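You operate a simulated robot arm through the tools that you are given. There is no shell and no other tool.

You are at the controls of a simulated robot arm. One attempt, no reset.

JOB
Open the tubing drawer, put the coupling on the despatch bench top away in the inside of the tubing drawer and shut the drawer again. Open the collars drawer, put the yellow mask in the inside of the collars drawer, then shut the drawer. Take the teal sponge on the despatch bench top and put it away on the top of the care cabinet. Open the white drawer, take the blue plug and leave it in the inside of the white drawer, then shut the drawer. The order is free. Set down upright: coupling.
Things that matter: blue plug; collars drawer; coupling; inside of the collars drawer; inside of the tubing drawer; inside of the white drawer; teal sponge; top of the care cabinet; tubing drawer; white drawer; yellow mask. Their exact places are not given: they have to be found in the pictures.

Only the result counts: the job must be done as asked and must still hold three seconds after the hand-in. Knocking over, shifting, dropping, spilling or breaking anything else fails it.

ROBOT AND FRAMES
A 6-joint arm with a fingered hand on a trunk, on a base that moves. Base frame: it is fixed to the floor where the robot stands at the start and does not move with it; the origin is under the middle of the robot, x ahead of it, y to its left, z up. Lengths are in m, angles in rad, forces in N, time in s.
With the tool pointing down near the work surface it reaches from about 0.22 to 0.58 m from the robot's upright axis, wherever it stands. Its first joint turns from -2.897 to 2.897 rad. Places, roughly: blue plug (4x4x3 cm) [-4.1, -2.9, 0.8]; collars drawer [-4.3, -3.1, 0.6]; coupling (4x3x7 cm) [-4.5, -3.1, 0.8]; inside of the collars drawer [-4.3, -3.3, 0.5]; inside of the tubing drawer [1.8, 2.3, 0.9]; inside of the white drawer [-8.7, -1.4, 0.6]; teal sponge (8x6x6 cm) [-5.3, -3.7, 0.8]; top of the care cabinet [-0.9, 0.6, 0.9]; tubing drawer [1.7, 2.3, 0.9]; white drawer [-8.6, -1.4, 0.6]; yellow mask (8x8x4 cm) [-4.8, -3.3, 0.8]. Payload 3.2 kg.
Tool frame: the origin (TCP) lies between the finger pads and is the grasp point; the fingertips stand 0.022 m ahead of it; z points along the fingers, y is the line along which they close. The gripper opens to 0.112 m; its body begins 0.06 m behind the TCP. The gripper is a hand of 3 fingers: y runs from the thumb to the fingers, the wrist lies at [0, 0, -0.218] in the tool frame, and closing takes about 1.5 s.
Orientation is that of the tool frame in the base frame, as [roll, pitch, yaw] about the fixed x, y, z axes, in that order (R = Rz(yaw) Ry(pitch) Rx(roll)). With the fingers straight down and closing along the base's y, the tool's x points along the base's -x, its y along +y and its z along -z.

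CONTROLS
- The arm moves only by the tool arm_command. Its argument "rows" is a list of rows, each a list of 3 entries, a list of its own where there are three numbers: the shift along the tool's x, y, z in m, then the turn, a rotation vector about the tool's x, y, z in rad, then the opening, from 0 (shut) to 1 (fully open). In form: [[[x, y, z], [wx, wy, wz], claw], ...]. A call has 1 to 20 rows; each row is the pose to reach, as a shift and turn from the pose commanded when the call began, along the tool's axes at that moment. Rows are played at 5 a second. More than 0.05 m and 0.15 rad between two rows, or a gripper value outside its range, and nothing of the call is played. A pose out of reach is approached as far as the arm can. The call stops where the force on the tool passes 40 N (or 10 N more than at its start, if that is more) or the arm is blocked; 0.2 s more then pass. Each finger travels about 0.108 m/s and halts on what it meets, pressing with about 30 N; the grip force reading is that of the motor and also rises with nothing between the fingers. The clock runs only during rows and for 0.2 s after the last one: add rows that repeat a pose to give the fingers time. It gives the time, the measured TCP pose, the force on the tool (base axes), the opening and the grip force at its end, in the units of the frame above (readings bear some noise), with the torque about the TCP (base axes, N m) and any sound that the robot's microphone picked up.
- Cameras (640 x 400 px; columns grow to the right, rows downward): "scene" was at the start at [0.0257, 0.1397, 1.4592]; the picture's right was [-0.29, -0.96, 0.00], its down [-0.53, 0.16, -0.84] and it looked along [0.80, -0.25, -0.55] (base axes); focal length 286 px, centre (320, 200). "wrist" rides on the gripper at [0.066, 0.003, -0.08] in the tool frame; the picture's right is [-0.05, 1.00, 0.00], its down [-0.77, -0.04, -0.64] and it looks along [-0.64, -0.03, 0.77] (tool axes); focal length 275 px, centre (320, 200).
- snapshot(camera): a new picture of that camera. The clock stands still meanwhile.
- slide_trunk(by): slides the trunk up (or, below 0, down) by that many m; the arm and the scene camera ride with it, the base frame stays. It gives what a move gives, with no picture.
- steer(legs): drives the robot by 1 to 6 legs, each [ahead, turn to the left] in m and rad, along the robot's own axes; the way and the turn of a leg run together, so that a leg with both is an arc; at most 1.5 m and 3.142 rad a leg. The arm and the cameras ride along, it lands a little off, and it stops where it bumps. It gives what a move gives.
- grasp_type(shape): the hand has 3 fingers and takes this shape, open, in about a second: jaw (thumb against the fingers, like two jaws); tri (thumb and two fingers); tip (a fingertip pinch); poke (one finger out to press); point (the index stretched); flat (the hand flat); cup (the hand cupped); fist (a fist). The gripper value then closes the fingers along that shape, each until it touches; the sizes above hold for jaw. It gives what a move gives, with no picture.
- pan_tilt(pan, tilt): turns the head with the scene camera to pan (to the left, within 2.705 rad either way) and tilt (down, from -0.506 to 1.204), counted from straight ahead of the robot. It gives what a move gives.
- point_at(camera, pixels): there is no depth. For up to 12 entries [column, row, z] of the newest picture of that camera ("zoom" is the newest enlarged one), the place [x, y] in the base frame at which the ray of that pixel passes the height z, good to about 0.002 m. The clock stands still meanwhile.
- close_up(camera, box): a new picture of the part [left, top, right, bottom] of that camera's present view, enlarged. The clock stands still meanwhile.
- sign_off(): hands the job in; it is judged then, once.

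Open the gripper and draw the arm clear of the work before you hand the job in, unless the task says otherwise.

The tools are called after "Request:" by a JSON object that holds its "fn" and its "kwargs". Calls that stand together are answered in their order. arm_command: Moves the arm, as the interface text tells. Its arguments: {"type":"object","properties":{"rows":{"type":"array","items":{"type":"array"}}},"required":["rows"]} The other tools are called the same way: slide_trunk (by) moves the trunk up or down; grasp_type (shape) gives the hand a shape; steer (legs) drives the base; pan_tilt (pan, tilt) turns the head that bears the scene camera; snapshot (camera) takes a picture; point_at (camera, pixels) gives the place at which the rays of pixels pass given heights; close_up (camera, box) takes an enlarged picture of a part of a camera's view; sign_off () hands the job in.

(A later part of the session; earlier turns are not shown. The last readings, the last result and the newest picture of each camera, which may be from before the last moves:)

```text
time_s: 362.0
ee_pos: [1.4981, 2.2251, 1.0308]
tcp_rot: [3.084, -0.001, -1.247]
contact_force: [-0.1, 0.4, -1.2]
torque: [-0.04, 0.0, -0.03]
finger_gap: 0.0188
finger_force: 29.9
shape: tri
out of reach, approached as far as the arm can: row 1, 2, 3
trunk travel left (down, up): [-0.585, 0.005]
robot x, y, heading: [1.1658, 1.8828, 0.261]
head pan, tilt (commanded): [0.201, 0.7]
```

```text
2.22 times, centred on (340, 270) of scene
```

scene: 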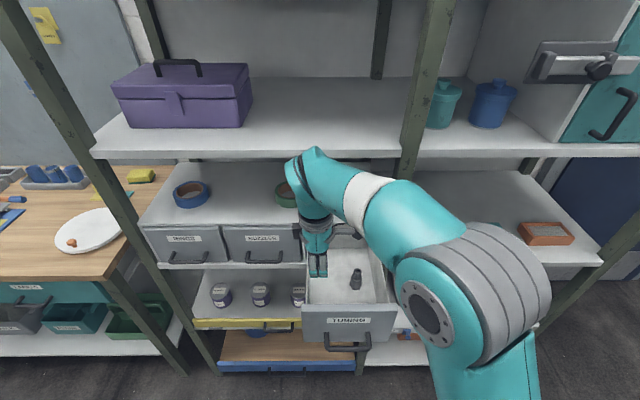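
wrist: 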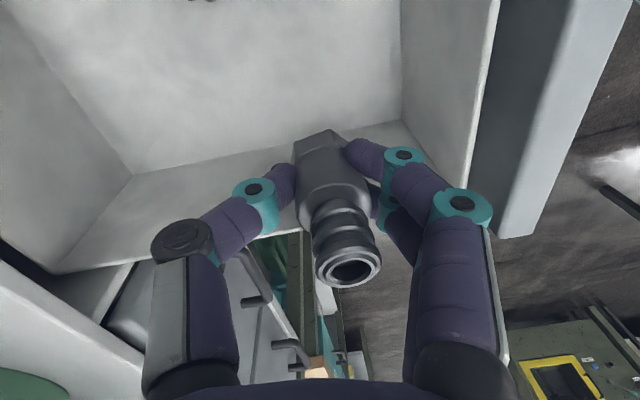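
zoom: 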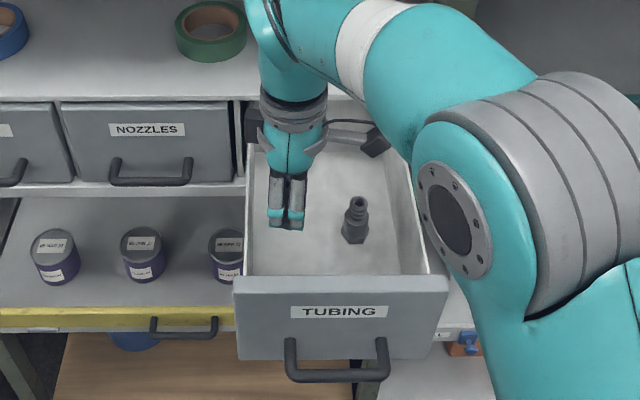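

The hand is over the left half with the standing coupling clear to its right. I lower further while shifting the last 2–3 cm.

Request:
{"fn": "arm_command", "kwargs": {"rows": [[[0.005, -0.008, 0.012], [0, 0, 0], 0.1], [[0.01, -0.016, 0.024], [0, 0, 0], 0.1], [[0.014, -0.024, 0.036], [0, 0, 0], 0.1], [[0.014, -0.024, 0.048], [0, 0, 0], 0.1], [[0.014, -0.024, 0.06], [0, 0, 0], 0.1]]}}

Request:
{"fn": "snapshot", "kwargs": {"camera": "wrist"}}

Request:
{"fn": "close_up", "kwargs": {"camera": "scene", "box": [240, 180, 440, 360]}}

```text
time_s: 363.2
ee_pos: [1.5202, 2.2213, 0.9691]
tcp_rot: [3.073, 0.002, -1.241]
contact_force: [0.2, -0.4, -1.3]
torque: [0.02, 0.01, -0.06]
finger_gap: 0.019
finger_force: 30.4
shape: tri
out of reach, approached as far as the arm can: row 1, 2, 3, 4
trunk travel left (down, up): [-0.585, 0.005]
robot x, y, heading: [1.1637, 1.8786, 0.264]
head pan, tilt (commanded): [0.201, 0.7]
```

```text
taken
```

wrist: 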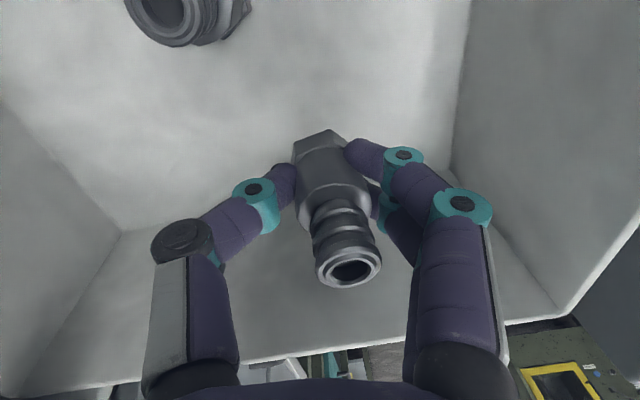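

```text
2.22 times, centred on (340, 270) of scene
```

zoom: 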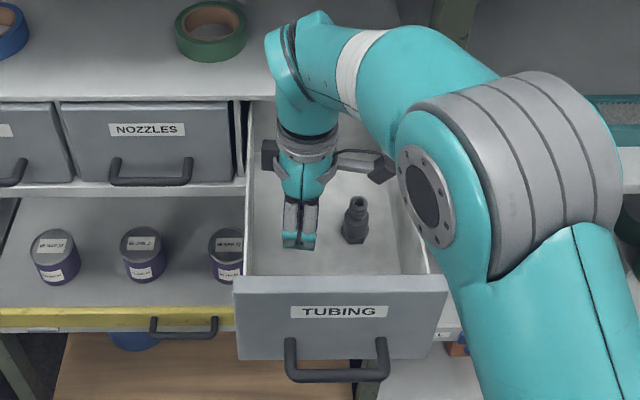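

Good: the standing coupling is visible at the wrist view's top left, clear of everything. I check the elbow's clearance above the drawer's right wall before the last 5 cm.

Request:
{"fn": "snapshot", "kwargs": {"camera": "scene"}}

Request:
{"fn": "point_at", "kwargs": {"camera": "scene", "pixels": [[440, 285, 1.0], [440, 285, 1.1], [440, 285, 1.2], [425, 245, 1.1], [425, 245, 1.2]]}}

```text
taken
```

scene: 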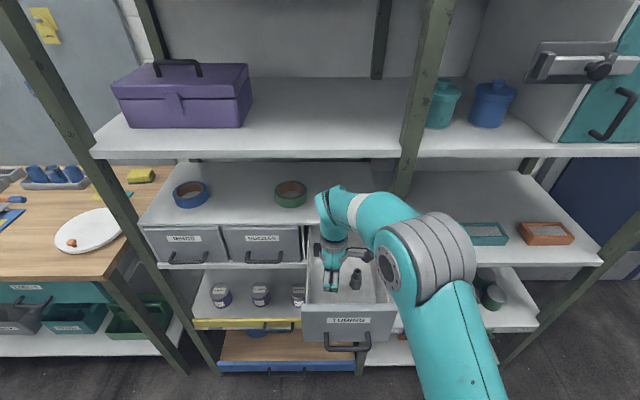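

```text
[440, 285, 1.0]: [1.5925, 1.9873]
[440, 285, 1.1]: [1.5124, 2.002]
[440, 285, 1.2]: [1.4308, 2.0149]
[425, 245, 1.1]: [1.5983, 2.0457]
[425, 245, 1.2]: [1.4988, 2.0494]
```

The elbow is around z≈1.2, well above the drawer. I lower in small steps to the floor.

Request:
{"fn": "arm_command", "kwargs": {"rows": [[[0, 0, 0.012], [0, 0, 0], 0.1], [[0, 0, 0.024], [0, 0, 0], 0.1], [[0, 0, 0.034], [0, 0, 0], 0.1], [[0, 0, 0.04], [0, 0, 0], 0.1]]}}

Request:
{"fn": "snapshot", "kwargs": {"camera": "wrist"}}

Request:
{"fn": "close_up", "kwargs": {"camera": "scene", "box": [280, 190, 420, 330]}}

```text
time_s: 364.2
ee_pos: [1.5179, 2.2192, 0.9316]
tcp_rot: [3.067, 0.005, -1.236]
contact_force: [0.5, -0.6, -1.2]
torque: [0.02, 0.02, -0.02]
finger_gap: 0.0191
finger_force: 30.0
shape: tri
trunk travel left (down, up): [-0.585, 0.005]
robot x, y, heading: [1.1661, 1.8807, 0.263]
head pan, tilt (commanded): [0.201, 0.7]
```

```text
taken
```

wrist: 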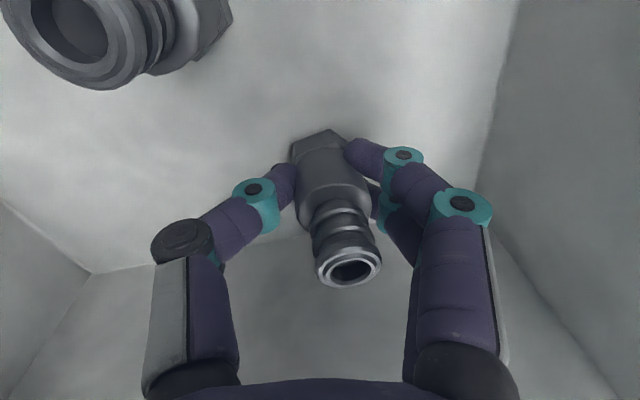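

```text
2.86 times, centred on (350, 260) of scene
```

zoom: 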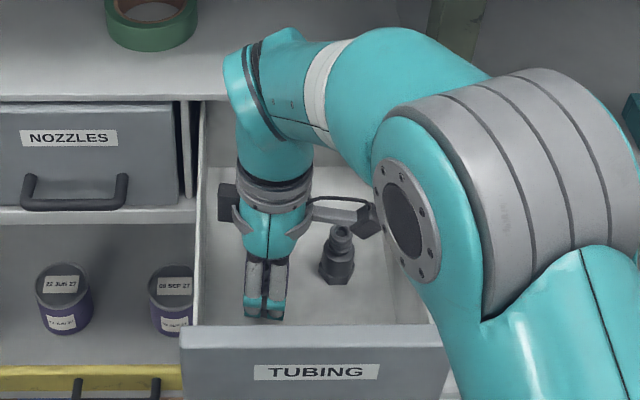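

About 1.5–2 cm remain. I lower in 4 mm steps until contact.

Request:
{"fn": "arm_command", "kwargs": {"rows": [[[0, 0, 0.004], [0, 0, 0], 0.1], [[0, 0, 0.008], [0, 0, 0], 0.1], [[0, 0, 0.012], [0, 0, 0], 0.1], [[0, 0, 0.015], [0, 0, 0], 0.1]]}}

```text
time_s: 365.2
ee_pos: [1.518, 2.2198, 0.9236]
tcp_rot: [3.081, 0.012, -1.237]
contact_force: [1.0, -1.7, 27.3]
torque: [-0.11, 0.45, 0.05]
finger_gap: 0.0216
finger_force: 30.9
shape: tri
trunk travel left (down, up): [-0.585, 0.005]
robot x, y, heading: [1.1646, 1.8814, 0.264]
head pan, tilt (commanded): [0.201, 0.7]
stopped in row 4: the force on the tool passed its limit at 44 N (the readings are from after the stop); the commanded pose is now the measured one
```

Contact at z=0.924 at the coupling's lower edge: it stands on the drawer floor. I relieve the pressure slightly and open the fingers gently.

Request:
{"fn": "arm_command", "kwargs": {"rows": [[[0, 0, -0.001], [-0.01, 0, 0], 0.15], [[0, 0, -0.001], [-0.02, 0, 0], 0.2], [[0, 0, -0.001], [-0.02, 0, 0], 0.25], [[0, 0, -0.001], [-0.02, 0, 0], 0.3], [[0, 0, -0.001], [-0.02, 0, 0], 0.4], [[0, 0, -0.001], [-0.02, 0, 0], 0.5], [[0, 0, -0.001], [-0.02, 0, 0], 0.55], [[0, 0, -0.001], [-0.02, 0, 0], 0.55]]}}

Request:
{"fn": "snapshot", "kwargs": {"camera": "wrist"}}

```text
time_s: 367.0
ee_pos: [1.5179, 2.2208, 0.9223]
tcp_rot: [3.055, 0.006, -1.236]
contact_force: [-0.8, -0.4, -0.6]
torque: [0.02, 0.02, 0.01]
finger_gap: 0.0611
finger_force: 0.1
shape: tri
trunk travel left (down, up): [-0.585, 0.005]
robot x, y, heading: [1.1659, 1.8794, 0.264]
head pan, tilt (commanded): [0.201, 0.7]
```

```text
taken
```

wrist: 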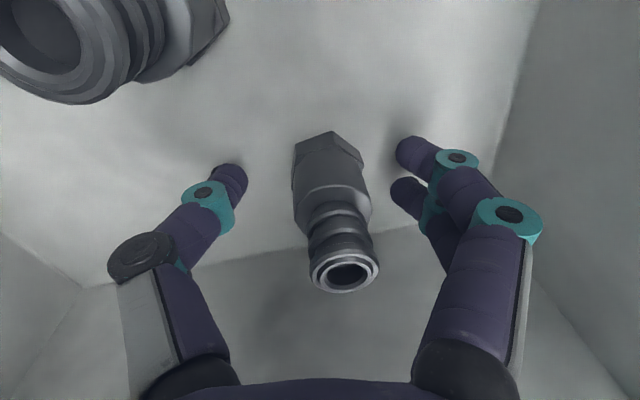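

It stands free at px (335,215). I rise straight up, compensating for the hand's slight tilt.

Request:
{"fn": "arm_command", "kwargs": {"rows": [[[-0.0001, 0.0017, -0.0199], [0, 0, 0], 0.55], [[-0.0002, 0.0035, -0.0398], [0, 0, 0], 0.55], [[-0.0004, 0.0052, -0.0598], [0, 0, 0], 0.55], [[-0.0005, 0.0069, -0.0797], [0, 0, 0], 0.55], [[-0.0006, 0.0087, -0.0996], [0, 0, 0], 0.55]]}}

Request:
{"fn": "snapshot", "kwargs": {"camera": "wrist"}}

Request:
{"fn": "close_up", "kwargs": {"camera": "scene", "box": [280, 190, 420, 330]}}

```text
time_s: 368.2
ee_pos: [1.4989, 2.2266, 1.0124]
tcp_rot: [3.066, 0.003, -1.245]
contact_force: [-0.3, -0.3, -0.6]
torque: [0.02, 0.04, 0.03]
finger_gap: 0.0611
finger_force: 0.0
shape: tri
out of reach, approached as far as the arm can: row 3, 4, 5
trunk travel left (down, up): [-0.585, 0.005]
robot x, y, heading: [1.1672, 1.881, 0.262]
head pan, tilt (commanded): [0.201, 0.7]
```

```text
taken
```

wrist: 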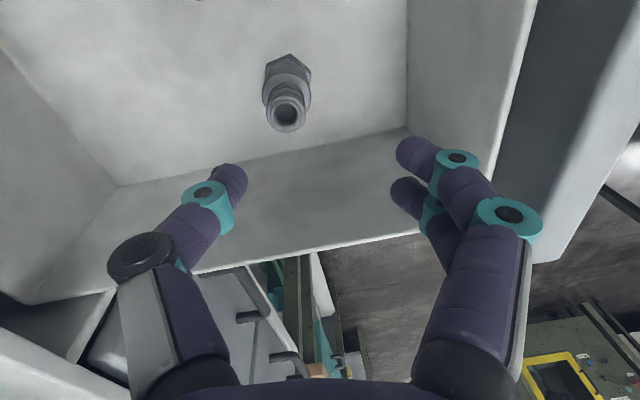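

```text
2.86 times, centred on (350, 260) of scene
```

zoom: 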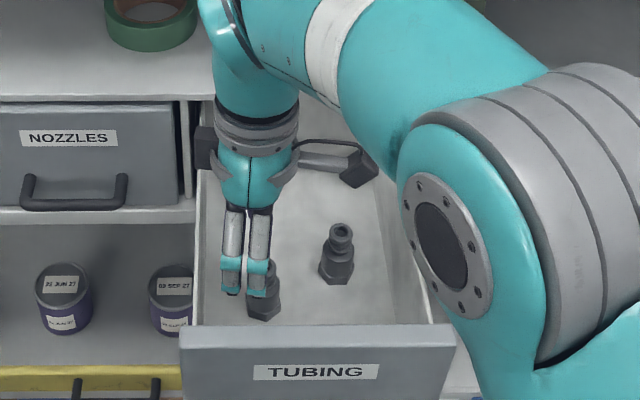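

Both couplings stand upright in the drawer. I close the fingers to slim the hand, then rise while turning the wrist back from its limit.

Request:
{"fn": "arm_command", "kwargs": {"rows": [[[0, 0, 0], [0, 0, 0], 0.3], [[0, 0, 0], [0, 0, 0], 0.1], [[0, 0, 0], [0, 0, 0], 0.1], [[0, 0, -0.005], [0.02, 0, 0.1], 0.1], [[0, 0, -0.015], [0.04, 0, 0.22], 0.1], [[0, 0, -0.03], [0.06, 0, 0.34], 0.1], [[0, 0, -0.045], [0.07, 0, 0.46], 0.1], [[0, 0, -0.06], [0.07, 0, 0.58], 0.1], [[0, 0, -0.08], [0.07, 0, 0.7], 0.1]]}}

Request:
{"fn": "snapshot", "kwargs": {"camera": "scene"}}

```text
time_s: 370.2
ee_pos: [1.5058, 2.2285, 1.0909]
tcp_rot: [3.131, -0.027, -1.936]
contact_force: [0.3, 0.1, 0.2]
torque: [0.03, 0.01, -0.01]
finger_gap: 0.0113
finger_force: 0.0
shape: tri
trunk travel left (down, up): [-0.585, 0.005]
robot x, y, heading: [1.1681, 1.882, 0.26]
head pan, tilt (commanded): [0.201, 0.7]
```

```text
taken
```

scene: 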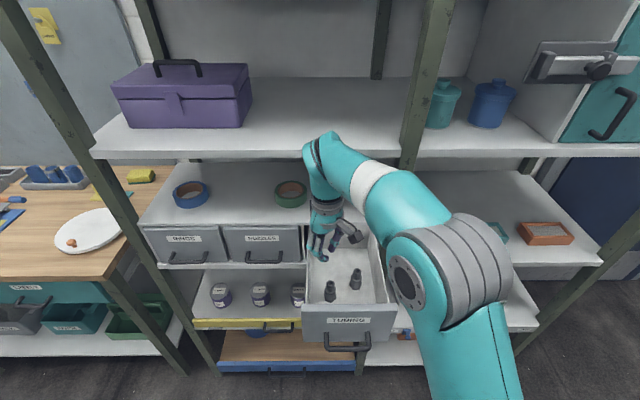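

Both couplings upright (px (331,291) and (356,279)). I back off 0.4 m, clear above the panel, then bring the arm to neutral.

Request:
{"fn": "steer", "kwargs": {"legs": [[-0.42, 0]]}}

Request:
{"fn": "grasp_type", "kwargs": {"shape": "jaw"}}

Request:
{"fn": "arm_command", "kwargs": {"rows": [[[0, 0, 0], [0, 0, 0.12], 1], [[0, 0, 0], [0, 0, 0.24], 1], [[0, 0, 0], [0, 0, 0.36], 1], [[0, 0, 0], [0, 0, 0.48], 1], [[0, 0, 0], [0, 0, 0.6], 1], [[0, 0, 0], [0, 0, 0.72], 1], [[0, 0, 0], [0, 0, 0.84], 1], [[0, 0, 0], [0, 0, 0.94], 1]]}}

```text
time_s: 372.8
ee_pos: [1.1029, 2.1242, 1.0909]
tcp_rot: [3.133, -0.026, -1.923]
contact_force: [0.4, 0.8, -0.2]
torque: [0.04, 0.01, -0.04]
finger_gap: 0.0117
finger_force: 0.1
shape: tri
trunk travel left (down, up): [-0.585, 0.005]
robot x, y, heading: [0.7701, 1.7736, 0.274]
head pan, tilt (commanded): [0.201, 0.7]
```

```text
time_s: 373.7
ee_pos: [1.1039, 2.124, 1.0913]
tcp_rot: [3.133, -0.027, -1.922]
contact_force: [0.7, 0.2, -0.1]
torque: [0.0, -0.03, -0.04]
finger_gap: 0.1123
finger_force: 0.1
shape: jaw
trunk travel left (down, up): [-0.585, 0.005]
robot x, y, heading: [0.769, 1.7706, 0.274]
head pan, tilt (commanded): [0.201, 0.7]
```

```text
time_s: 375.5
ee_pos: [1.1041, 2.1239, 1.0913]
tcp_rot: [-3.125, -0.023, -2.866]
contact_force: [-0.6, 0.3, -0.2]
torque: [-0.04, 0.0, -0.03]
finger_gap: 0.1122
finger_force: 0.1
shape: jaw
trunk travel left (down, up): [-0.585, 0.005]
robot x, y, heading: [0.7675, 1.772, 0.275]
head pan, tilt (commanded): [0.201, 0.7]
```

Now I bring the arm to its neutral place in front and turn the base to face the shelf squarely.

Request:
{"fn": "arm_command", "kwargs": {"rows": [[[0.01, -0.045, 0], [0, 0, 0], 1], [[0.02, -0.09, 0], [-0.0166, -0.023, 0], 1], [[0.03, -0.135, 0], [-0.0166, -0.023, 0], 1], [[0.04, -0.18, 0], [-0.0166, -0.023, 0], 1], [[0.05, -0.225, 0], [-0.0166, -0.023, 0], 1], [[0.06, -0.27, 0], [-0.0166, -0.023, 0], 1], [[0.06, -0.31, 0], [-0.0166, -0.023, 0], 1]]}}

Request:
{"fn": "steer", "kwargs": {"legs": [[0, 0.195]]}}

Request:
{"fn": "arm_command", "kwargs": {"rows": [[[-0.031, 0, -0.0022], [0, -0.1428, 0], 0.8], [[-0.0614, 0, -0.0088], [0, -0.2856, 0], 0.6], [[-0.0906, 0, -0.0197], [0, -0.4284, 0], 0.4], [[-0.1179, 0, -0.0346], [0, -0.5712, 0], 0.2], [[-0.1428, 0, -0.0533], [0, -0.714, 0], 0], [[-0.1648, 0, -0.0752], [0, -0.8568, 0], 0], [[-0.1834, 0, -0.1001], [0, -0.9996, 0], 0], [[-0.1983, 0, -0.1274], [0, -1.1424, 0], 0], [[-0.2092, 0, -0.1566], [0, -1.2852, 0], 0], [[-0.2158, 0, -0.187], [0, -1.428, 0], 0], [[-0.218, 0, -0.218], [0, -1.5708, 0], 0]]}}

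Request:
{"fn": "slide_trunk", "kwargs": {"by": -0.35}}

Request:
{"fn": "pan_tilt", "kwargs": {"pan": 0.0, "tilt": 0.4}}

Request:
{"fn": "snapshot", "kwargs": {"camera": "scene"}}

```text
time_s: 377.1
ee_pos: [1.1308, 1.8096, 1.0945]
tcp_rot: [3.141, -0.001, -2.86]
contact_force: [0.0, 0.4, -0.6]
torque: [0.04, 0.0, -0.02]
finger_gap: 0.1119
finger_force: 0.0
shape: jaw
trunk travel left (down, up): [-0.585, 0.005]
robot x, y, heading: [0.7684, 1.7737, 0.269]
head pan, tilt (commanded): [0.201, 0.7]
```

```text
time_s: 378.2
ee_pos: [1.1168, 1.8812, 1.0953]
tcp_rot: [3.141, 0.002, -2.669]
contact_force: [-0.4, 0.6, -0.4]
torque: [-0.01, 0.01, 0.0]
finger_gap: 0.112
finger_force: 0.0
shape: jaw
trunk travel left (down, up): [-0.585, 0.005]
robot x, y, heading: [0.7678, 1.7727, 0.464]
head pan, tilt (commanded): [0.201, 0.7]
```

```text
time_s: 380.6
ee_pos: [1.3176, 1.9763, 1.3171]
tcp_rot: [-3.091, 1.315, -2.696]
contact_force: [0.0, -1.0, 1.1]
torque: [0.01, 0.0, 0.02]
finger_gap: 0.0001
finger_force: 29.9
shape: jaw
out of reach, approached as far as the arm can: row 8, 9, 10, 11
trunk travel left (down, up): [-0.585, 0.005]
robot x, y, heading: [0.7673, 1.772, 0.469]
head pan, tilt (commanded): [0.201, 0.7]
```

```text
time_s: 384.0
ee_pos: [1.3177, 1.977, 0.9669]
tcp_rot: [-3.092, 1.316, -2.697]
contact_force: [0.5, 0.0, 0.2]
torque: [-0.03, -0.01, -0.04]
finger_gap: 0.0001
finger_force: 29.9
shape: jaw
trunk travel left (down, up): [-0.235, 0.355]
robot x, y, heading: [0.768, 1.7741, 0.469]
head pan, tilt (commanded): [0.201, 0.7]
```

```text
time_s: 384.8
ee_pos: [1.3196, 1.9765, 0.9681]
tcp_rot: [-3.093, 1.318, -2.696]
contact_force: [-0.7, -0.2, -0.5]
torque: [-0.03, 0.0, -0.03]
finger_gap: 0.0
finger_force: 30.2
shape: jaw
trunk travel left (down, up): [-0.235, 0.355]
robot x, y, heading: [0.7673, 1.7717, 0.468]
head pan, tilt (commanded): [0.0, 0.4]
```

```text
taken
```

scene: 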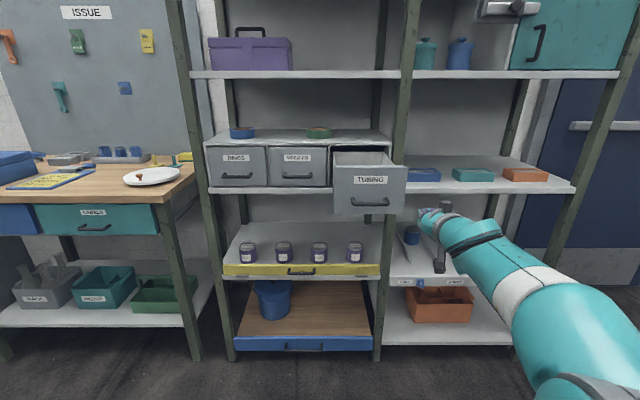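

The closed hand is 0.1 m right of the drawer's middle. I shift left 0.097 m and up 2 cm, then drive ahead 0.17 m toward the panel (above the handle).

Request:
{"fn": "arm_command", "kwargs": {"rows": [[[-0.007, 0.033, -0.002], [0, 0, 0], 0], [[-0.014, 0.065, -0.004], [0, 0, 0], 0], [[-0.0194, 0.097, -0.005], [0, 0, 0], 0], [[-0.0194, 0.097, -0.005], [0, 0, 0], 0]]}}

Request:
{"fn": "steer", "kwargs": {"legs": [[0.15, 0]]}}

Request:
{"fn": "close_up", "kwargs": {"camera": "scene", "box": [280, 100, 520, 260]}}

```text
time_s: 385.8
ee_pos: [1.2816, 2.0663, 0.984]
tcp_rot: [-3.09, 1.317, -2.695]
contact_force: [0.4, 0.5, 0.1]
torque: [-0.05, 0.0, -0.01]
finger_gap: 0.0001
finger_force: 30.1
shape: jaw
out of reach, approached as far as the arm can: row 1, 2
trunk travel left (down, up): [-0.235, 0.355]
robot x, y, heading: [0.7692, 1.7755, 0.464]
head pan, tilt (commanded): [0.0, 0.4]
```

```text
time_s: 387.2
ee_pos: [1.4131, 2.131, 0.9853]
tcp_rot: [-3.092, 1.317, -2.698]
contact_force: [-0.1, 0.2, 0.4]
torque: [0.0, 0.02, -0.02]
finger_gap: 0.0
finger_force: 29.8
shape: jaw
trunk travel left (down, up): [-0.235, 0.355]
robot x, y, heading: [0.9004, 1.8411, 0.469]
head pan, tilt (commanded): [0.0, 0.4]
```

```text
2.50 times, centred on (400, 180) of scene
```

zoom: 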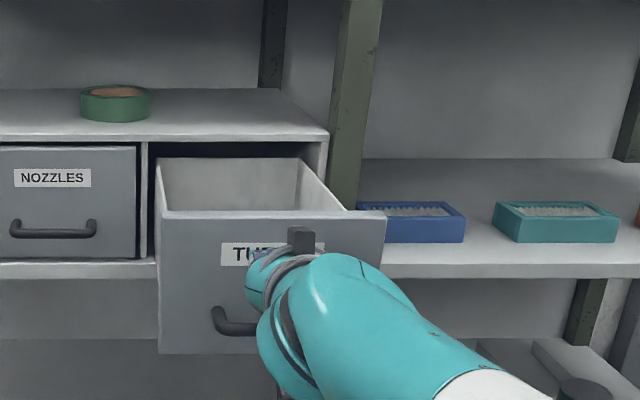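

The fingertips are about 1.5 cm from the panel. I push gently in short drives so the couplings stay upright.

Request:
{"fn": "steer", "kwargs": {"legs": [[0.05, 0]]}}

Request:
{"fn": "steer", "kwargs": {"legs": [[0.05, 0]]}}

Request:
{"fn": "snapshot", "kwargs": {"camera": "scene"}}

```text
time_s: 388.1
ee_pos: [1.4608, 2.1524, 0.9852]
tcp_rot: [-3.09, 1.315, -2.697]
contact_force: [-0.6, -0.7, -0.1]
torque: [-0.02, 0.01, 0.02]
finger_gap: 0.0001
finger_force: 30.0
shape: jaw
trunk travel left (down, up): [-0.235, 0.355]
robot x, y, heading: [0.9461, 1.8634, 0.465]
head pan, tilt (commanded): [0.0, 0.4]
```

```text
time_s: 389.0
ee_pos: [1.503, 2.1763, 0.985]
tcp_rot: [-3.09, 1.316, -2.695]
contact_force: [-0.8, 0.7, -0.1]
torque: [-0.01, 0.01, 0.02]
finger_gap: 0.0003
finger_force: 29.9
shape: jaw
trunk travel left (down, up): [-0.235, 0.355]
robot x, y, heading: [0.9905, 1.8839, 0.467]
head pan, tilt (commanded): [0.0, 0.4]
```

```text
taken
```

scene: 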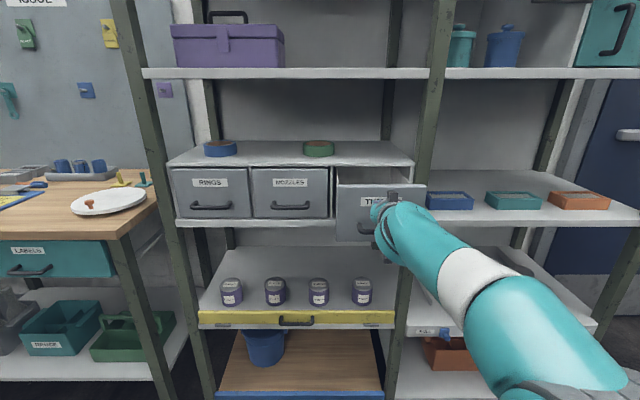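

The drawer goes in evenly (about half way). I continue with two more short pushes.

Request:
{"fn": "steer", "kwargs": {"legs": [[0.05, 0]]}}

Request:
{"fn": "steer", "kwargs": {"legs": [[0.045, 0]]}}

Request:
{"fn": "arm_command", "kwargs": {"rows": [[[-0.0026, 0, 0.0097], [0, 0, 0], 0], [[-0.0052, 0, 0.0193], [0, 0, 0], 0], [[-0.0078, 0, 0.029], [0, 0, 0], 0], [[-0.0104, 0, 0.0386], [0, 0, 0], 0], [[-0.013, 0, 0.0483], [0, 0, 0], 0]]}}

Request:
{"fn": "snapshot", "kwargs": {"camera": "scene"}}

```text
time_s: 389.9
ee_pos: [1.5482, 2.1988, 0.9847]
tcp_rot: [-3.091, 1.317, -2.697]
contact_force: [-0.2, 0.7, -0.3]
torque: [-0.03, 0.01, 0.0]
finger_gap: 0.0
finger_force: 29.9
shape: jaw
trunk travel left (down, up): [-0.235, 0.355]
robot x, y, heading: [1.0324, 1.9055, 0.466]
head pan, tilt (commanded): [0.0, 0.4]
```

```text
time_s: 390.8
ee_pos: [1.5855, 2.2174, 0.9849]
tcp_rot: [-3.091, 1.317, -2.697]
contact_force: [0.7, -0.7, -0.6]
torque: [-0.01, 0.03, -0.02]
finger_gap: 0.0002
finger_force: 30.0
shape: jaw
trunk travel left (down, up): [-0.235, 0.355]
robot x, y, heading: [1.0729, 1.9259, 0.468]
head pan, tilt (commanded): [0.0, 0.4]
```

```text
time_s: 392.0
ee_pos: [1.6275, 2.2323, 0.988]
tcp_rot: [-3.095, 1.317, -2.702]
contact_force: [-32.2, -17.1, -8.1]
torque: [-0.03, -0.08, 0.14]
finger_gap: 0.0001
finger_force: 30.0
shape: jaw
trunk travel left (down, up): [-0.235, 0.355]
robot x, y, heading: [1.072, 1.9248, 0.471]
head pan, tilt (commanded): [0.0, 0.4]
```

```text
taken
```

scene: 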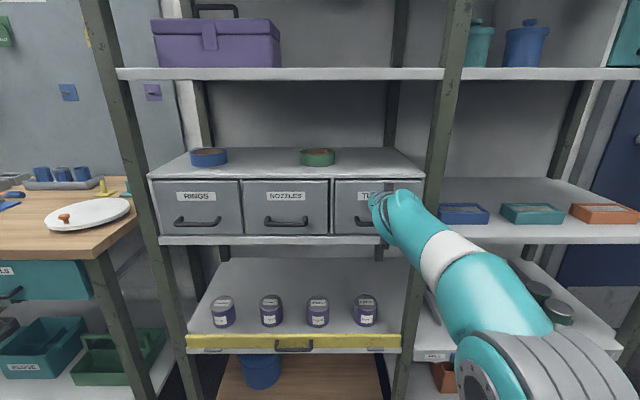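

The drawer front is flush with its neighbours and resists at ~37 N: shut. I back away and check it.

Request:
{"fn": "steer", "kwargs": {"legs": [[-0.35, 0]]}}

Request:
{"fn": "close_up", "kwargs": {"camera": "scene", "box": [200, 100, 440, 250]}}

```text
time_s: 394.3
ee_pos: [1.3154, 2.0815, 0.9845]
tcp_rot: [-3.09, 1.317, -2.687]
contact_force: [-0.8, 0.3, 0.0]
torque: [-0.03, 0.02, 0.0]
finger_gap: 0.0001
finger_force: 29.9
shape: jaw
trunk travel left (down, up): [-0.235, 0.355]
robot x, y, heading: [0.7558, 1.7665, 0.477]
head pan, tilt (commanded): [0.0, 0.4]
```

```text
2.67 times, centred on (320, 175) of scene
```

zoom: 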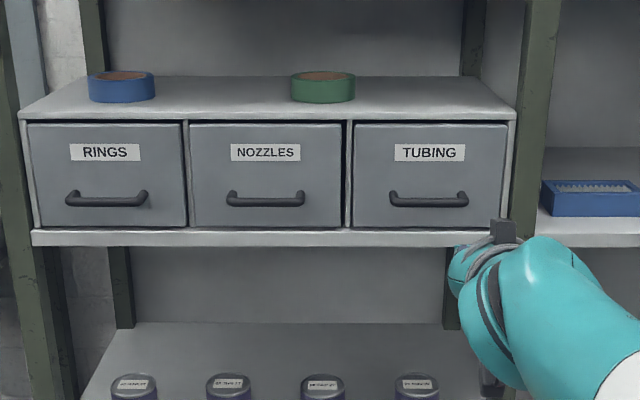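

TUBING is shut. I fold the tool back down, raise the trunk and look toward the care cabinet from here.

Request:
{"fn": "arm_command", "kwargs": {"rows": [[[0.0286, 0, -0.0019], [0, 0.1316, 0], 0.2], [[0.0567, 0, -0.0075], [0, 0.2632, 0], 0.4], [[0.0838, 0, -0.0168], [0, 0.3948, 0], 0.6], [[0.1095, 0, -0.0295], [0, 0.5264, 0], 0.8], [[0.1333, 0, -0.0455], [0, 0.658, 0], 1], [[0.1549, 0, -0.0645], [0, 0.7896, 0], 1], [[0.1736, 0, -0.0861], [0, 0.9212, 0], 1], [[0.1894, 0, -0.1101], [0, 1.0528, 0], 1], [[0.2019, 0, -0.1359], [0, 1.1844, 0], 1], [[0.2109, 0, -0.163], [0, 1.316, 0], 1]]}}

Request:
{"fn": "slide_trunk", "kwargs": {"by": 0.35}}

Request:
{"fn": "pan_tilt", "kwargs": {"pan": 2.7, "tilt": 0.55}}

Request:
{"fn": "snapshot", "kwargs": {"camera": "scene"}}

Request:
{"fn": "pan_tilt", "kwargs": {"pan": -2.7, "tilt": 0.55}}

Request:
{"fn": "snapshot", "kwargs": {"camera": "scene"}}

```text
time_s: 396.5
ee_pos: [1.1222, 1.9984, 0.8215]
tcp_rot: [-3.13, -0.002, -2.735]
contact_force: [0.0, -1.0, -0.4]
torque: [0.01, 0.0, 0.02]
finger_gap: 0.1119
finger_force: 0.0
shape: jaw
trunk travel left (down, up): [-0.235, 0.355]
robot x, y, heading: [0.7589, 1.7701, 0.478]
head pan, tilt (commanded): [0.0, 0.4]
```

```text
time_s: 399.9
ee_pos: [1.1222, 1.9985, 1.1716]
tcp_rot: [-3.129, -0.001, -2.736]
contact_force: [0.1, -0.6, -1.5]
torque: [-0.01, -0.01, -0.01]
finger_gap: 0.1118
finger_force: 0.1
shape: jaw
trunk travel left (down, up): [-0.585, 0.005]
robot x, y, heading: [0.7563, 1.7684, 0.476]
head pan, tilt (commanded): [0.0, 0.4]
```

```text
time_s: 402.3
ee_pos: [1.1237, 1.9996, 1.1729]
tcp_rot: [-3.129, -0.001, -2.733]
contact_force: [-0.1, -0.2, 0.2]
torque: [0.04, 0.01, 0.0]
finger_gap: 0.1119
finger_force: 0.0
shape: jaw
trunk travel left (down, up): [-0.585, 0.005]
robot x, y, heading: [0.7586, 1.7675, 0.475]
head pan, tilt (commanded): [2.7, 0.55]
```

```text
taken
```

scene: 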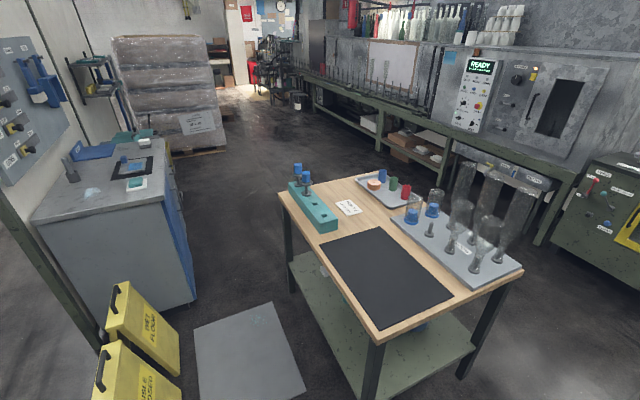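

```text
time_s: 406.5
ee_pos: [1.1215, 1.9999, 1.1727]
tcp_rot: [-3.129, -0.001, -2.735]
contact_force: [0.2, -0.1, -0.3]
torque: [0.0, -0.04, 0.03]
finger_gap: 0.1122
finger_force: 0.1
shape: jaw
trunk travel left (down, up): [-0.585, 0.005]
robot x, y, heading: [0.7579, 1.7668, 0.471]
head pan, tilt (commanded): [-2.7, 0.55]
```

```text
taken
```

scene: 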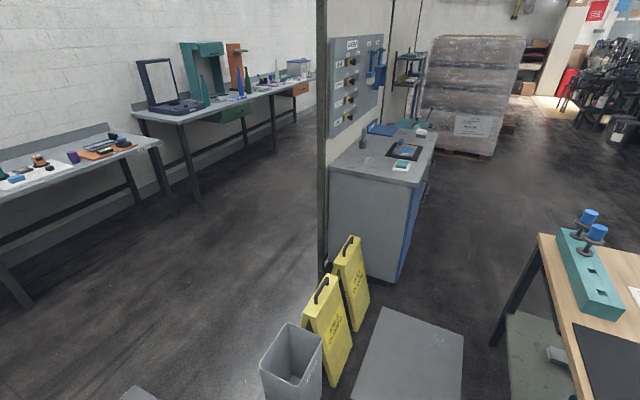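

The care cabinet (grey top with items, px (375,155)) stands behind the partition end; signs, bin and a mat lie before it. I measure these.

Request:
{"fn": "point_at", "kwargs": {"camera": "scene", "pixels": [[330, 171, 0.9], [410, 187, 0.9], [436, 128, 0.9], [330, 171, 0.85], [410, 187, 0.85], [384, 308, 0], [463, 335, 0], [462, 398, 0], [357, 398, 0], [400, 283, 0], [325, 275, 0]]}}

Request:
{"fn": "close_up", "kwargs": {"camera": "scene", "box": [310, 100, 470, 300]}}

```text
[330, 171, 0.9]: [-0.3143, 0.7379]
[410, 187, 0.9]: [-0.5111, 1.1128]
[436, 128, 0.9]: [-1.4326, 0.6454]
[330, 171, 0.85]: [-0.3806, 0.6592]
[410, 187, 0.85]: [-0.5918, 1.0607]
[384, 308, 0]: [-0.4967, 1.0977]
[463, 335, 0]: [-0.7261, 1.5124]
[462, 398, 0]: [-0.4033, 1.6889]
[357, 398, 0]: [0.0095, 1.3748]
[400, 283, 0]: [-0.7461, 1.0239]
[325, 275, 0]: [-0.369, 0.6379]
```

```text
2.00 times, centred on (390, 200) of scene
```

zoom: 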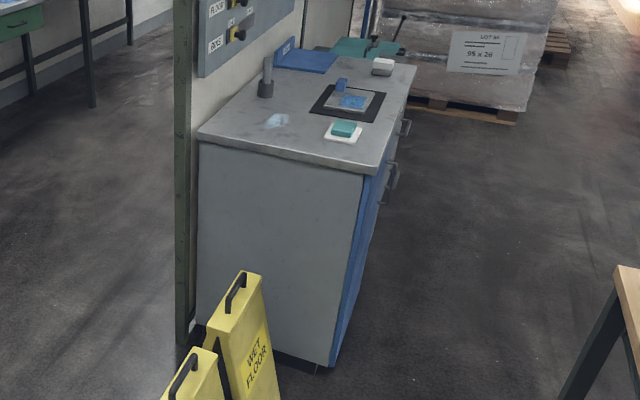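

I look again to the left side to measure the table and the oven bench, for a route around.

Request:
{"fn": "pan_tilt", "kwargs": {"pan": 2.5, "tilt": 0.6}}

Request:
{"fn": "snapshot", "kwargs": {"camera": "scene"}}

Request:
{"fn": "pan_tilt", "kwargs": {"pan": 1.6, "tilt": 0.5}}

Request:
{"fn": "snapshot", "kwargs": {"camera": "scene"}}

```text
time_s: 410.6
ee_pos: [1.1219, 1.9981, 1.1729]
tcp_rot: [-3.13, -0.001, -2.736]
contact_force: [-0.9, 0.1, 0.4]
torque: [0.01, 0.0, -0.03]
finger_gap: 0.1118
finger_force: 0.1
shape: jaw
trunk travel left (down, up): [-0.585, 0.005]
robot x, y, heading: [0.7554, 1.7642, 0.478]
head pan, tilt (commanded): [2.499, 0.6]
```

```text
taken
```

scene: 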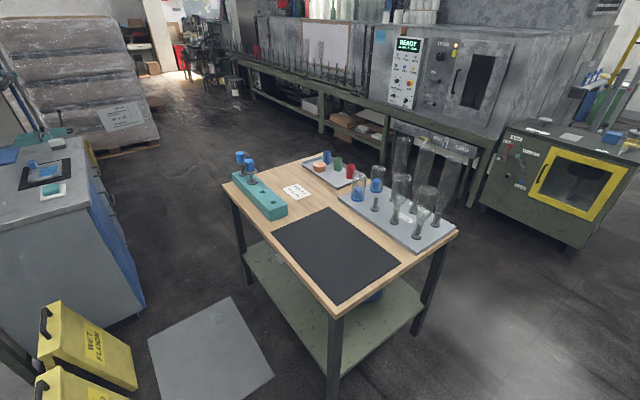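

```text
time_s: 411.8
ee_pos: [1.1214, 1.9987, 1.1733]
tcp_rot: [-3.128, 0.0, -2.735]
contact_force: [1.1, -0.7, -0.1]
torque: [-0.02, 0.01, -0.03]
finger_gap: 0.1117
finger_force: 0.0
shape: jaw
trunk travel left (down, up): [-0.585, 0.005]
robot x, y, heading: [0.7595, 1.7665, 0.477]
head pan, tilt (commanded): [1.6, 0.499]
```

```text
taken
```

scene: 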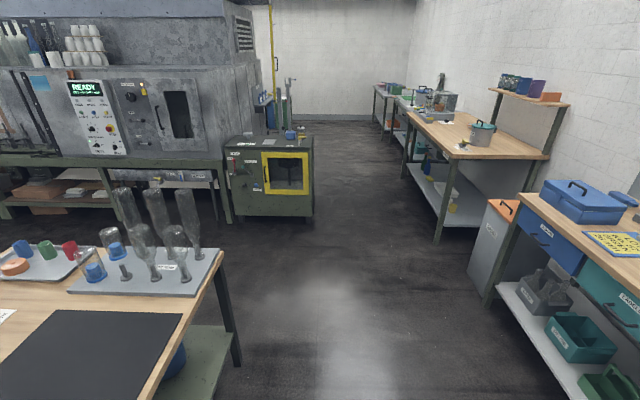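

There is open floor between the table and the oven bench. I measure that gap.

Request:
{"fn": "pan_tilt", "kwargs": {"pan": 2.5, "tilt": 0.6}}

Request:
{"fn": "snapshot", "kwargs": {"camera": "scene"}}

Request:
{"fn": "point_at", "kwargs": {"camera": "scene", "pixels": [[247, 277, 0], [413, 333, 0], [224, 188, 0.85], [340, 155, 0.85], [458, 232, 0.85], [332, 305, 0.85], [475, 203, 0], [320, 133, 0], [570, 245, 0], [480, 203, 0], [155, 145, 0], [100, 150, 0]]}}

```text
time_s: 413.0
ee_pos: [1.122, 1.9981, 1.1724]
tcp_rot: [-3.129, 0.0, -2.734]
contact_force: [-0.2, 0.3, -0.2]
torque: [-0.02, -0.01, -0.01]
finger_gap: 0.1118
finger_force: 0.0
shape: jaw
trunk travel left (down, up): [-0.585, 0.005]
robot x, y, heading: [0.7565, 1.7701, 0.475]
head pan, tilt (commanded): [2.499, 0.6]
```

```text
taken
```

scene: 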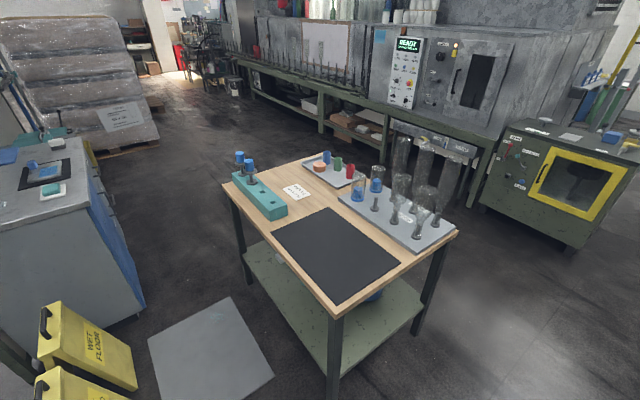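

```text
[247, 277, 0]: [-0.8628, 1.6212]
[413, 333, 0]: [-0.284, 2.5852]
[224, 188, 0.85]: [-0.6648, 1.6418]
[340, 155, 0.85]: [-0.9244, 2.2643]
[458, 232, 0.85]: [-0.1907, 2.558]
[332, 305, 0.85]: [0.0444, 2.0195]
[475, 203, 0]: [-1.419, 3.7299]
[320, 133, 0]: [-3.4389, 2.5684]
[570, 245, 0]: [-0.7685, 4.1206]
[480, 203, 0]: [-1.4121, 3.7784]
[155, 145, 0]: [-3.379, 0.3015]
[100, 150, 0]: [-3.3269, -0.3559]
```

The open area in front of the care cabinet can be reached around the table (gap 1.5 m wide). Next I go for the white drawer: back to the corridor and west.

Request:
{"fn": "steer", "kwargs": {"legs": [[0, -1.57], [1.27, 0], [0, -1.57], [1.3, 0]]}}

Request:
{"fn": "pan_tilt", "kwargs": {"pan": 0.0, "tilt": 0.4}}

Request:
{"fn": "snapshot", "kwargs": {"camera": "scene"}}

```text
time_s: 433.2
ee_pos: [-0.2252, -0.191, 1.1717]
tcp_rot: [-3.129, 0.0, 0.396]
contact_force: [0.3, -0.2, -0.6]
torque: [-0.01, -0.04, -0.01]
finger_gap: 0.1119
finger_force: 0.0
shape: jaw
trunk travel left (down, up): [-0.585, 0.005]
robot x, y, heading: [0.1422, 0.0368, -2.668]
head pan, tilt (commanded): [2.499, 0.6]
```

```text
time_s: 435.5
ee_pos: [-0.2265, -0.1925, 1.1714]
tcp_rot: [-3.129, 0.0, 0.396]
contact_force: [-0.2, 0.2, -0.2]
torque: [-0.03, 0.02, -0.01]
finger_gap: 0.1121
finger_force: 0.1
shape: jaw
trunk travel left (down, up): [-0.585, 0.005]
robot x, y, heading: [0.14, 0.041, -2.676]
head pan, tilt (commanded): [0.0, 0.4]
```

```text
taken
```

scene: 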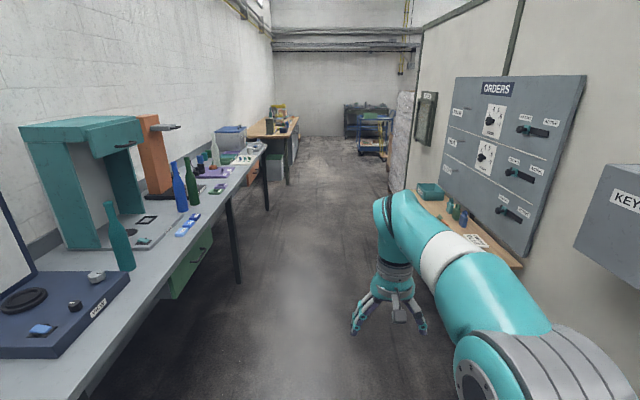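

Aligned in the corridor. I drive 6 m west and look at the area by the trolley.

Request:
{"fn": "steer", "kwargs": {"legs": [[1.5, 0], [1.5, 0], [1.5, 0], [1.3, 0]]}}

Request:
{"fn": "pan_tilt", "kwargs": {"pan": -0.5, "tilt": 0.45}}

Request:
{"fn": "snapshot", "kwargs": {"camera": "scene"}}

Request:
{"fn": "pan_tilt", "kwargs": {"pan": -1.3, "tilt": 0.45}}

Request:
{"fn": "snapshot", "kwargs": {"camera": "scene"}}

```text
time_s: 463.0
ee_pos: [-5.4296, -2.7023, 1.1733]
tcp_rot: [-3.129, 0.0, 0.354]
contact_force: [-0.2, -0.2, -0.2]
torque: [0.01, -0.03, -0.02]
finger_gap: 0.1119
finger_force: 0.0
shape: jaw
trunk travel left (down, up): [-0.585, 0.005]
robot x, y, heading: [-5.0487, -2.4885, -2.717]
head pan, tilt (commanded): [0.0, 0.4]
```

```text
time_s: 463.9
ee_pos: [-5.4285, -2.7022, 1.1715]
tcp_rot: [-3.129, 0.0, 0.355]
contact_force: [0.7, -0.8, 0.3]
torque: [0.01, 0.0, 0.0]
finger_gap: 0.112
finger_force: 0.0
shape: jaw
trunk travel left (down, up): [-0.585, 0.005]
robot x, y, heading: [-5.0547, -2.4892, -2.713]
head pan, tilt (commanded): [-0.499, 0.45]
```

```text
taken
```

scene: 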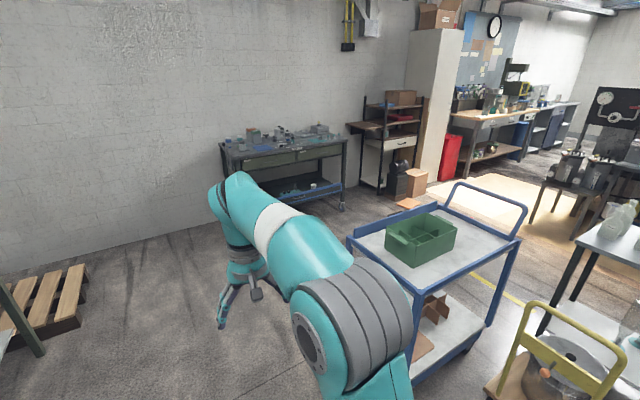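

```text
time_s: 465.0
ee_pos: [-5.429, -2.7026, 1.1718]
tcp_rot: [-3.129, 0.001, 0.356]
contact_force: [-0.3, 1.1, -0.6]
torque: [-0.03, -0.05, 0.0]
finger_gap: 0.1119
finger_force: 0.0
shape: jaw
trunk travel left (down, up): [-0.585, 0.005]
robot x, y, heading: [-5.0554, -2.4888, -2.717]
head pan, tilt (commanded): [-1.3, 0.45]
```

```text
taken
```

scene: 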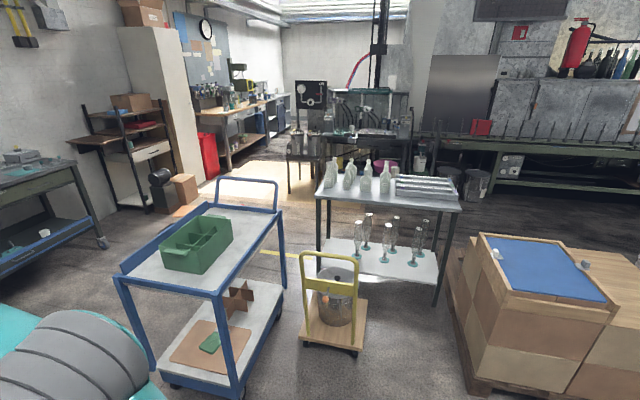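

The white-drawer desk stands by the west wall (drawer at px (395,143) in the first view). I measure the surroundings for the path.

Request:
{"fn": "pan_tilt", "kwargs": {"pan": -0.6, "tilt": 0.45}}

Request:
{"fn": "snapshot", "kwargs": {"camera": "scene"}}

Request:
{"fn": "close_up", "kwargs": {"camera": "scene", "box": [280, 60, 480, 230]}}

```text
time_s: 466.1
ee_pos: [-5.4287, -2.7016, 1.1715]
tcp_rot: [-3.131, 0.0, 0.355]
contact_force: [-0.9, 0.4, 0.3]
torque: [0.02, -0.02, 0.01]
finger_gap: 0.1118
finger_force: 0.2
shape: jaw
trunk travel left (down, up): [-0.585, 0.005]
robot x, y, heading: [-5.0524, -2.4919, -2.717]
head pan, tilt (commanded): [-0.6, 0.45]
```

```text
taken
```

scene: 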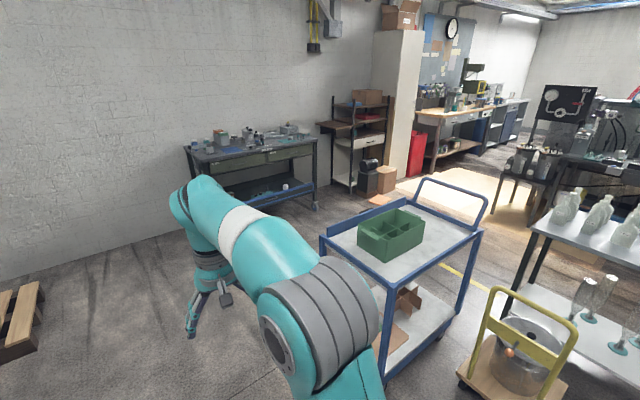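

```text
2.35 times, centred on (380, 145) of scene
```

zoom: 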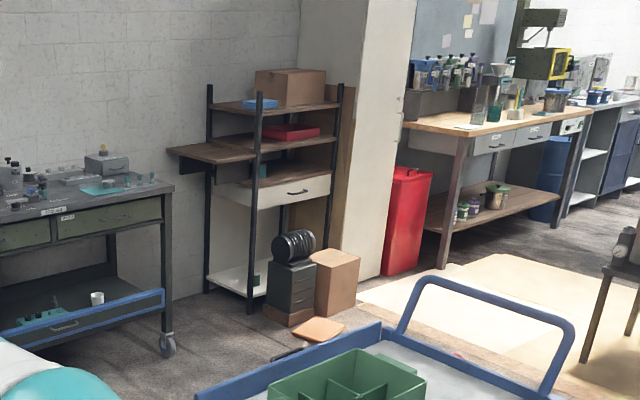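

I compute floor positions of the desk post, black box, dustpan, bench caster and trolley legs.

Request:
{"fn": "point_at", "kwargs": {"camera": "scene", "pixels": [[350, 192, 0], [315, 209, 0], [357, 194, 0], [367, 198, 0], [378, 192, 0], [397, 188, 0], [359, 213, 0], [382, 205, 0], [391, 198, 0], [385, 383, 0], [440, 338, 0], [463, 383, 0]]}}

Request:
{"fn": "point_at", "kwargs": {"camera": "scene", "pixels": [[353, 148, 0.65], [353, 148, 0.6], [384, 136, 0.65], [384, 136, 0.6], [370, 141, 0.62], [320, 243, 0.75], [480, 233, 0.75], [383, 285, 0.75]]}}

```text
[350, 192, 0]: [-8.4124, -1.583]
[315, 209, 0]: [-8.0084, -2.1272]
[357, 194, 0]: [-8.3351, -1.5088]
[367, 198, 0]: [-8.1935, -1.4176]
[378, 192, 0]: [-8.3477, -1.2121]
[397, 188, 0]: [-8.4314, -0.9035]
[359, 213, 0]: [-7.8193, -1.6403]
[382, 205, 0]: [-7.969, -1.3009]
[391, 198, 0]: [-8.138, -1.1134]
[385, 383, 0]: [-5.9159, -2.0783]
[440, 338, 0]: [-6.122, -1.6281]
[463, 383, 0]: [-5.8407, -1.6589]
```

```text
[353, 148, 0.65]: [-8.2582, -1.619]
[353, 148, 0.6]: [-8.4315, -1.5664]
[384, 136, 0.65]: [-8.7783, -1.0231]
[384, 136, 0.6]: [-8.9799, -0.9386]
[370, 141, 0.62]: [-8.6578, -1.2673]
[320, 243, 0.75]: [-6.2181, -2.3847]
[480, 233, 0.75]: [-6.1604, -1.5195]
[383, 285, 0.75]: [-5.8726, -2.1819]
```

The desk's front is at room u≈-8.2 with its drawer around v 2.41–2.98; a dustpan, black box and brown box stand in front. I drive west past the trolley, then north, to look closer.

Request:
{"fn": "steer", "kwargs": {"legs": [[1.5, 0], [0.1, 0], [0, -1.53], [1.5, 0]]}}

Request:
{"fn": "pan_tilt", "kwargs": {"pan": 0.6, "tilt": 0.55}}

Request:
{"fn": "snapshot", "kwargs": {"camera": "scene"}}

```text
time_s: 485.0
ee_pos: [-7.409, -1.4098, 1.1706]
tcp_rot: [-3.129, 0.001, -1.164]
contact_force: [0.1, -0.5, -0.4]
torque: [0.01, 0.0, 0.03]
finger_gap: 0.1121
finger_force: 0.0
shape: jaw
trunk travel left (down, up): [-0.585, 0.005]
robot x, y, heading: [-7.1762, -1.7754, 2.043]
head pan, tilt (commanded): [-0.6, 0.45]
```

```text
time_s: 486.4
ee_pos: [-7.4087, -1.4109, 1.1723]
tcp_rot: [-3.13, 0.0, -1.164]
contact_force: [0.1, 0.6, -0.1]
torque: [0.01, 0.0, 0.01]
finger_gap: 0.1117
finger_force: 0.1
shape: jaw
trunk travel left (down, up): [-0.585, 0.005]
robot x, y, heading: [-7.1776, -1.7782, 2.048]
head pan, tilt (commanded): [0.6, 0.55]
```

```text
taken
```

scene: 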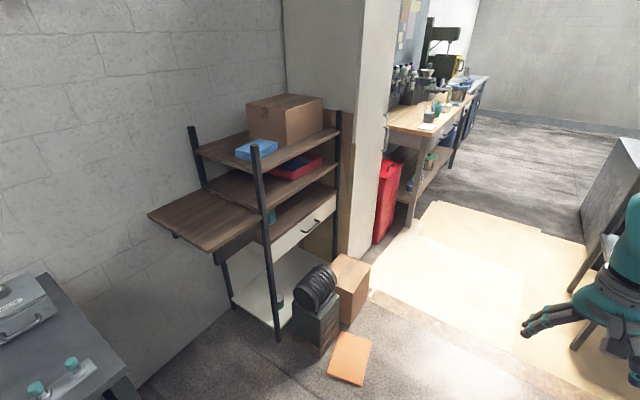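

A clearer view: white drawer handle at px (310,227), black box with a coil (315,315), brown box and an orange board on the floor. I measure them.

Request:
{"fn": "close_up", "kwargs": {"camera": "scene", "box": [200, 150, 400, 400]}}

Request:
{"fn": "point_at", "kwargs": {"camera": "scene", "pixels": [[278, 340, 0], [319, 355, 0], [341, 335, 0], [343, 333, 0], [372, 342, 0], [362, 386, 0], [328, 375, 0], [370, 308, 0], [310, 228, 0.65], [310, 228, 0.6], [310, 228, 0.7]]}}

```text
1.60 times, centred on (300, 275) of scene
```

zoom: 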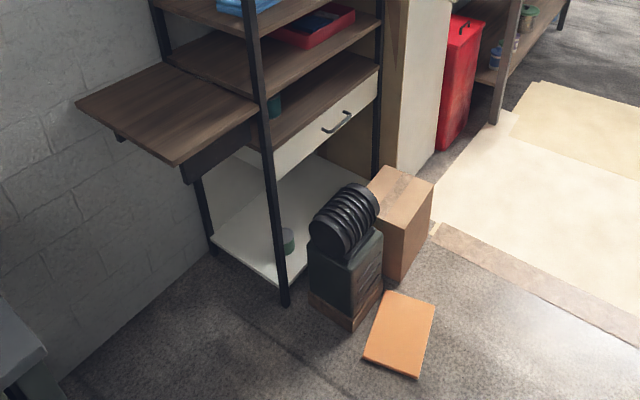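

```text
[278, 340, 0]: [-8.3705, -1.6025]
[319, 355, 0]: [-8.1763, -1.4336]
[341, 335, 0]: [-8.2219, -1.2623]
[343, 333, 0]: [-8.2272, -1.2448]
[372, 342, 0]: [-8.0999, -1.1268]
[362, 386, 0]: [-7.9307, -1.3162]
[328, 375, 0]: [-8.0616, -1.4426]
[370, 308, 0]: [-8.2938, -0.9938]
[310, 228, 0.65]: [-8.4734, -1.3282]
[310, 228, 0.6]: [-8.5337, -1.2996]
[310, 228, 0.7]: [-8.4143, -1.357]
```

The handle is at about room (-8.13,2.63,0.68); the orange board starts at u≈-7.67, so I'll work from u≈-7.35. I drive north 0.9 m and turn left to face the desk.

Request:
{"fn": "steer", "kwargs": {"legs": [[0.88, 0], [0, 1.53]]}}

Request:
{"fn": "pan_tilt", "kwargs": {"pan": 0.1, "tilt": 0.6}}

Request:
{"fn": "snapshot", "kwargs": {"camera": "scene"}}

```text
time_s: 494.7
ee_pos: [-7.9477, -1.2231, 1.1714]
tcp_rot: [-3.13, 0.0, 0.359]
contact_force: [0.3, -0.1, -0.4]
torque: [-0.03, 0.01, -0.01]
finger_gap: 0.112
finger_force: 0.1
shape: jaw
trunk travel left (down, up): [-0.585, 0.005]
robot x, y, heading: [-7.5729, -1.0069, -2.713]
head pan, tilt (commanded): [0.6, 0.55]
```

```text
time_s: 495.6
ee_pos: [-7.9479, -1.2227, 1.1723]
tcp_rot: [-3.129, -0.001, 0.357]
contact_force: [-0.3, 0.1, -0.3]
torque: [-0.03, 0.01, 0.02]
finger_gap: 0.1119
finger_force: 0.2
shape: jaw
trunk travel left (down, up): [-0.585, 0.005]
robot x, y, heading: [-7.5717, -1.009, -2.712]
head pan, tilt (commanded): [0.099, 0.6]
```

```text
taken
```

scene: 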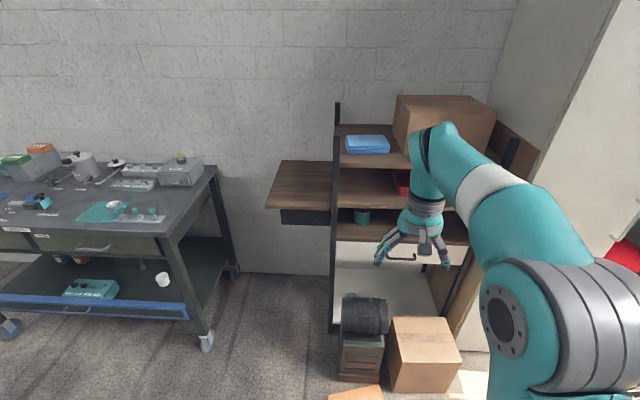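

The white drawer's handle shows at px (400,257), partly behind the hand. I measure it from here.

Request:
{"fn": "close_up", "kwargs": {"camera": "scene", "box": [320, 200, 480, 300]}}

Request:
{"fn": "point_at", "kwargs": {"camera": "scene", "pixels": [[400, 258, 0.65], [400, 258, 0.7], [400, 258, 0.68], [335, 268, 0.62], [465, 268, 0.62], [341, 380, 0], [381, 382, 0], [390, 390, 0], [455, 372, 0], [332, 333, 0]]}}

```text
4.00 times, centred on (400, 250) of scene
```

zoom: 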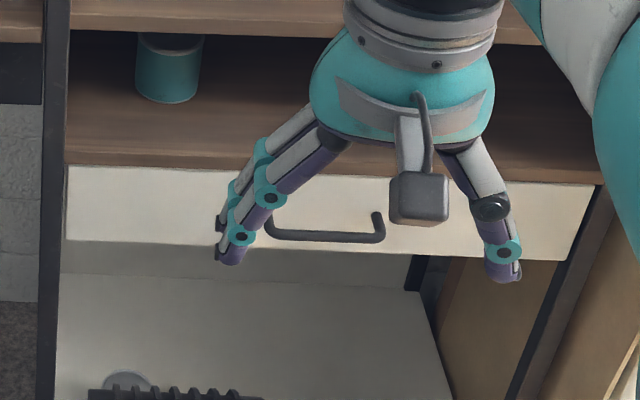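

```text
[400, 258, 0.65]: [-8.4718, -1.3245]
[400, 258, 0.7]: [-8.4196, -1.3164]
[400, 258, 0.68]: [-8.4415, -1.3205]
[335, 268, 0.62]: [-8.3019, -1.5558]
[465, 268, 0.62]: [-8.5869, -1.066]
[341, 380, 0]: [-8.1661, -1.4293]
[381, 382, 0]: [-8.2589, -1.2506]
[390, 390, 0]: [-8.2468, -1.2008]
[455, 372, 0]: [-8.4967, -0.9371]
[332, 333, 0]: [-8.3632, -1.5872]
```

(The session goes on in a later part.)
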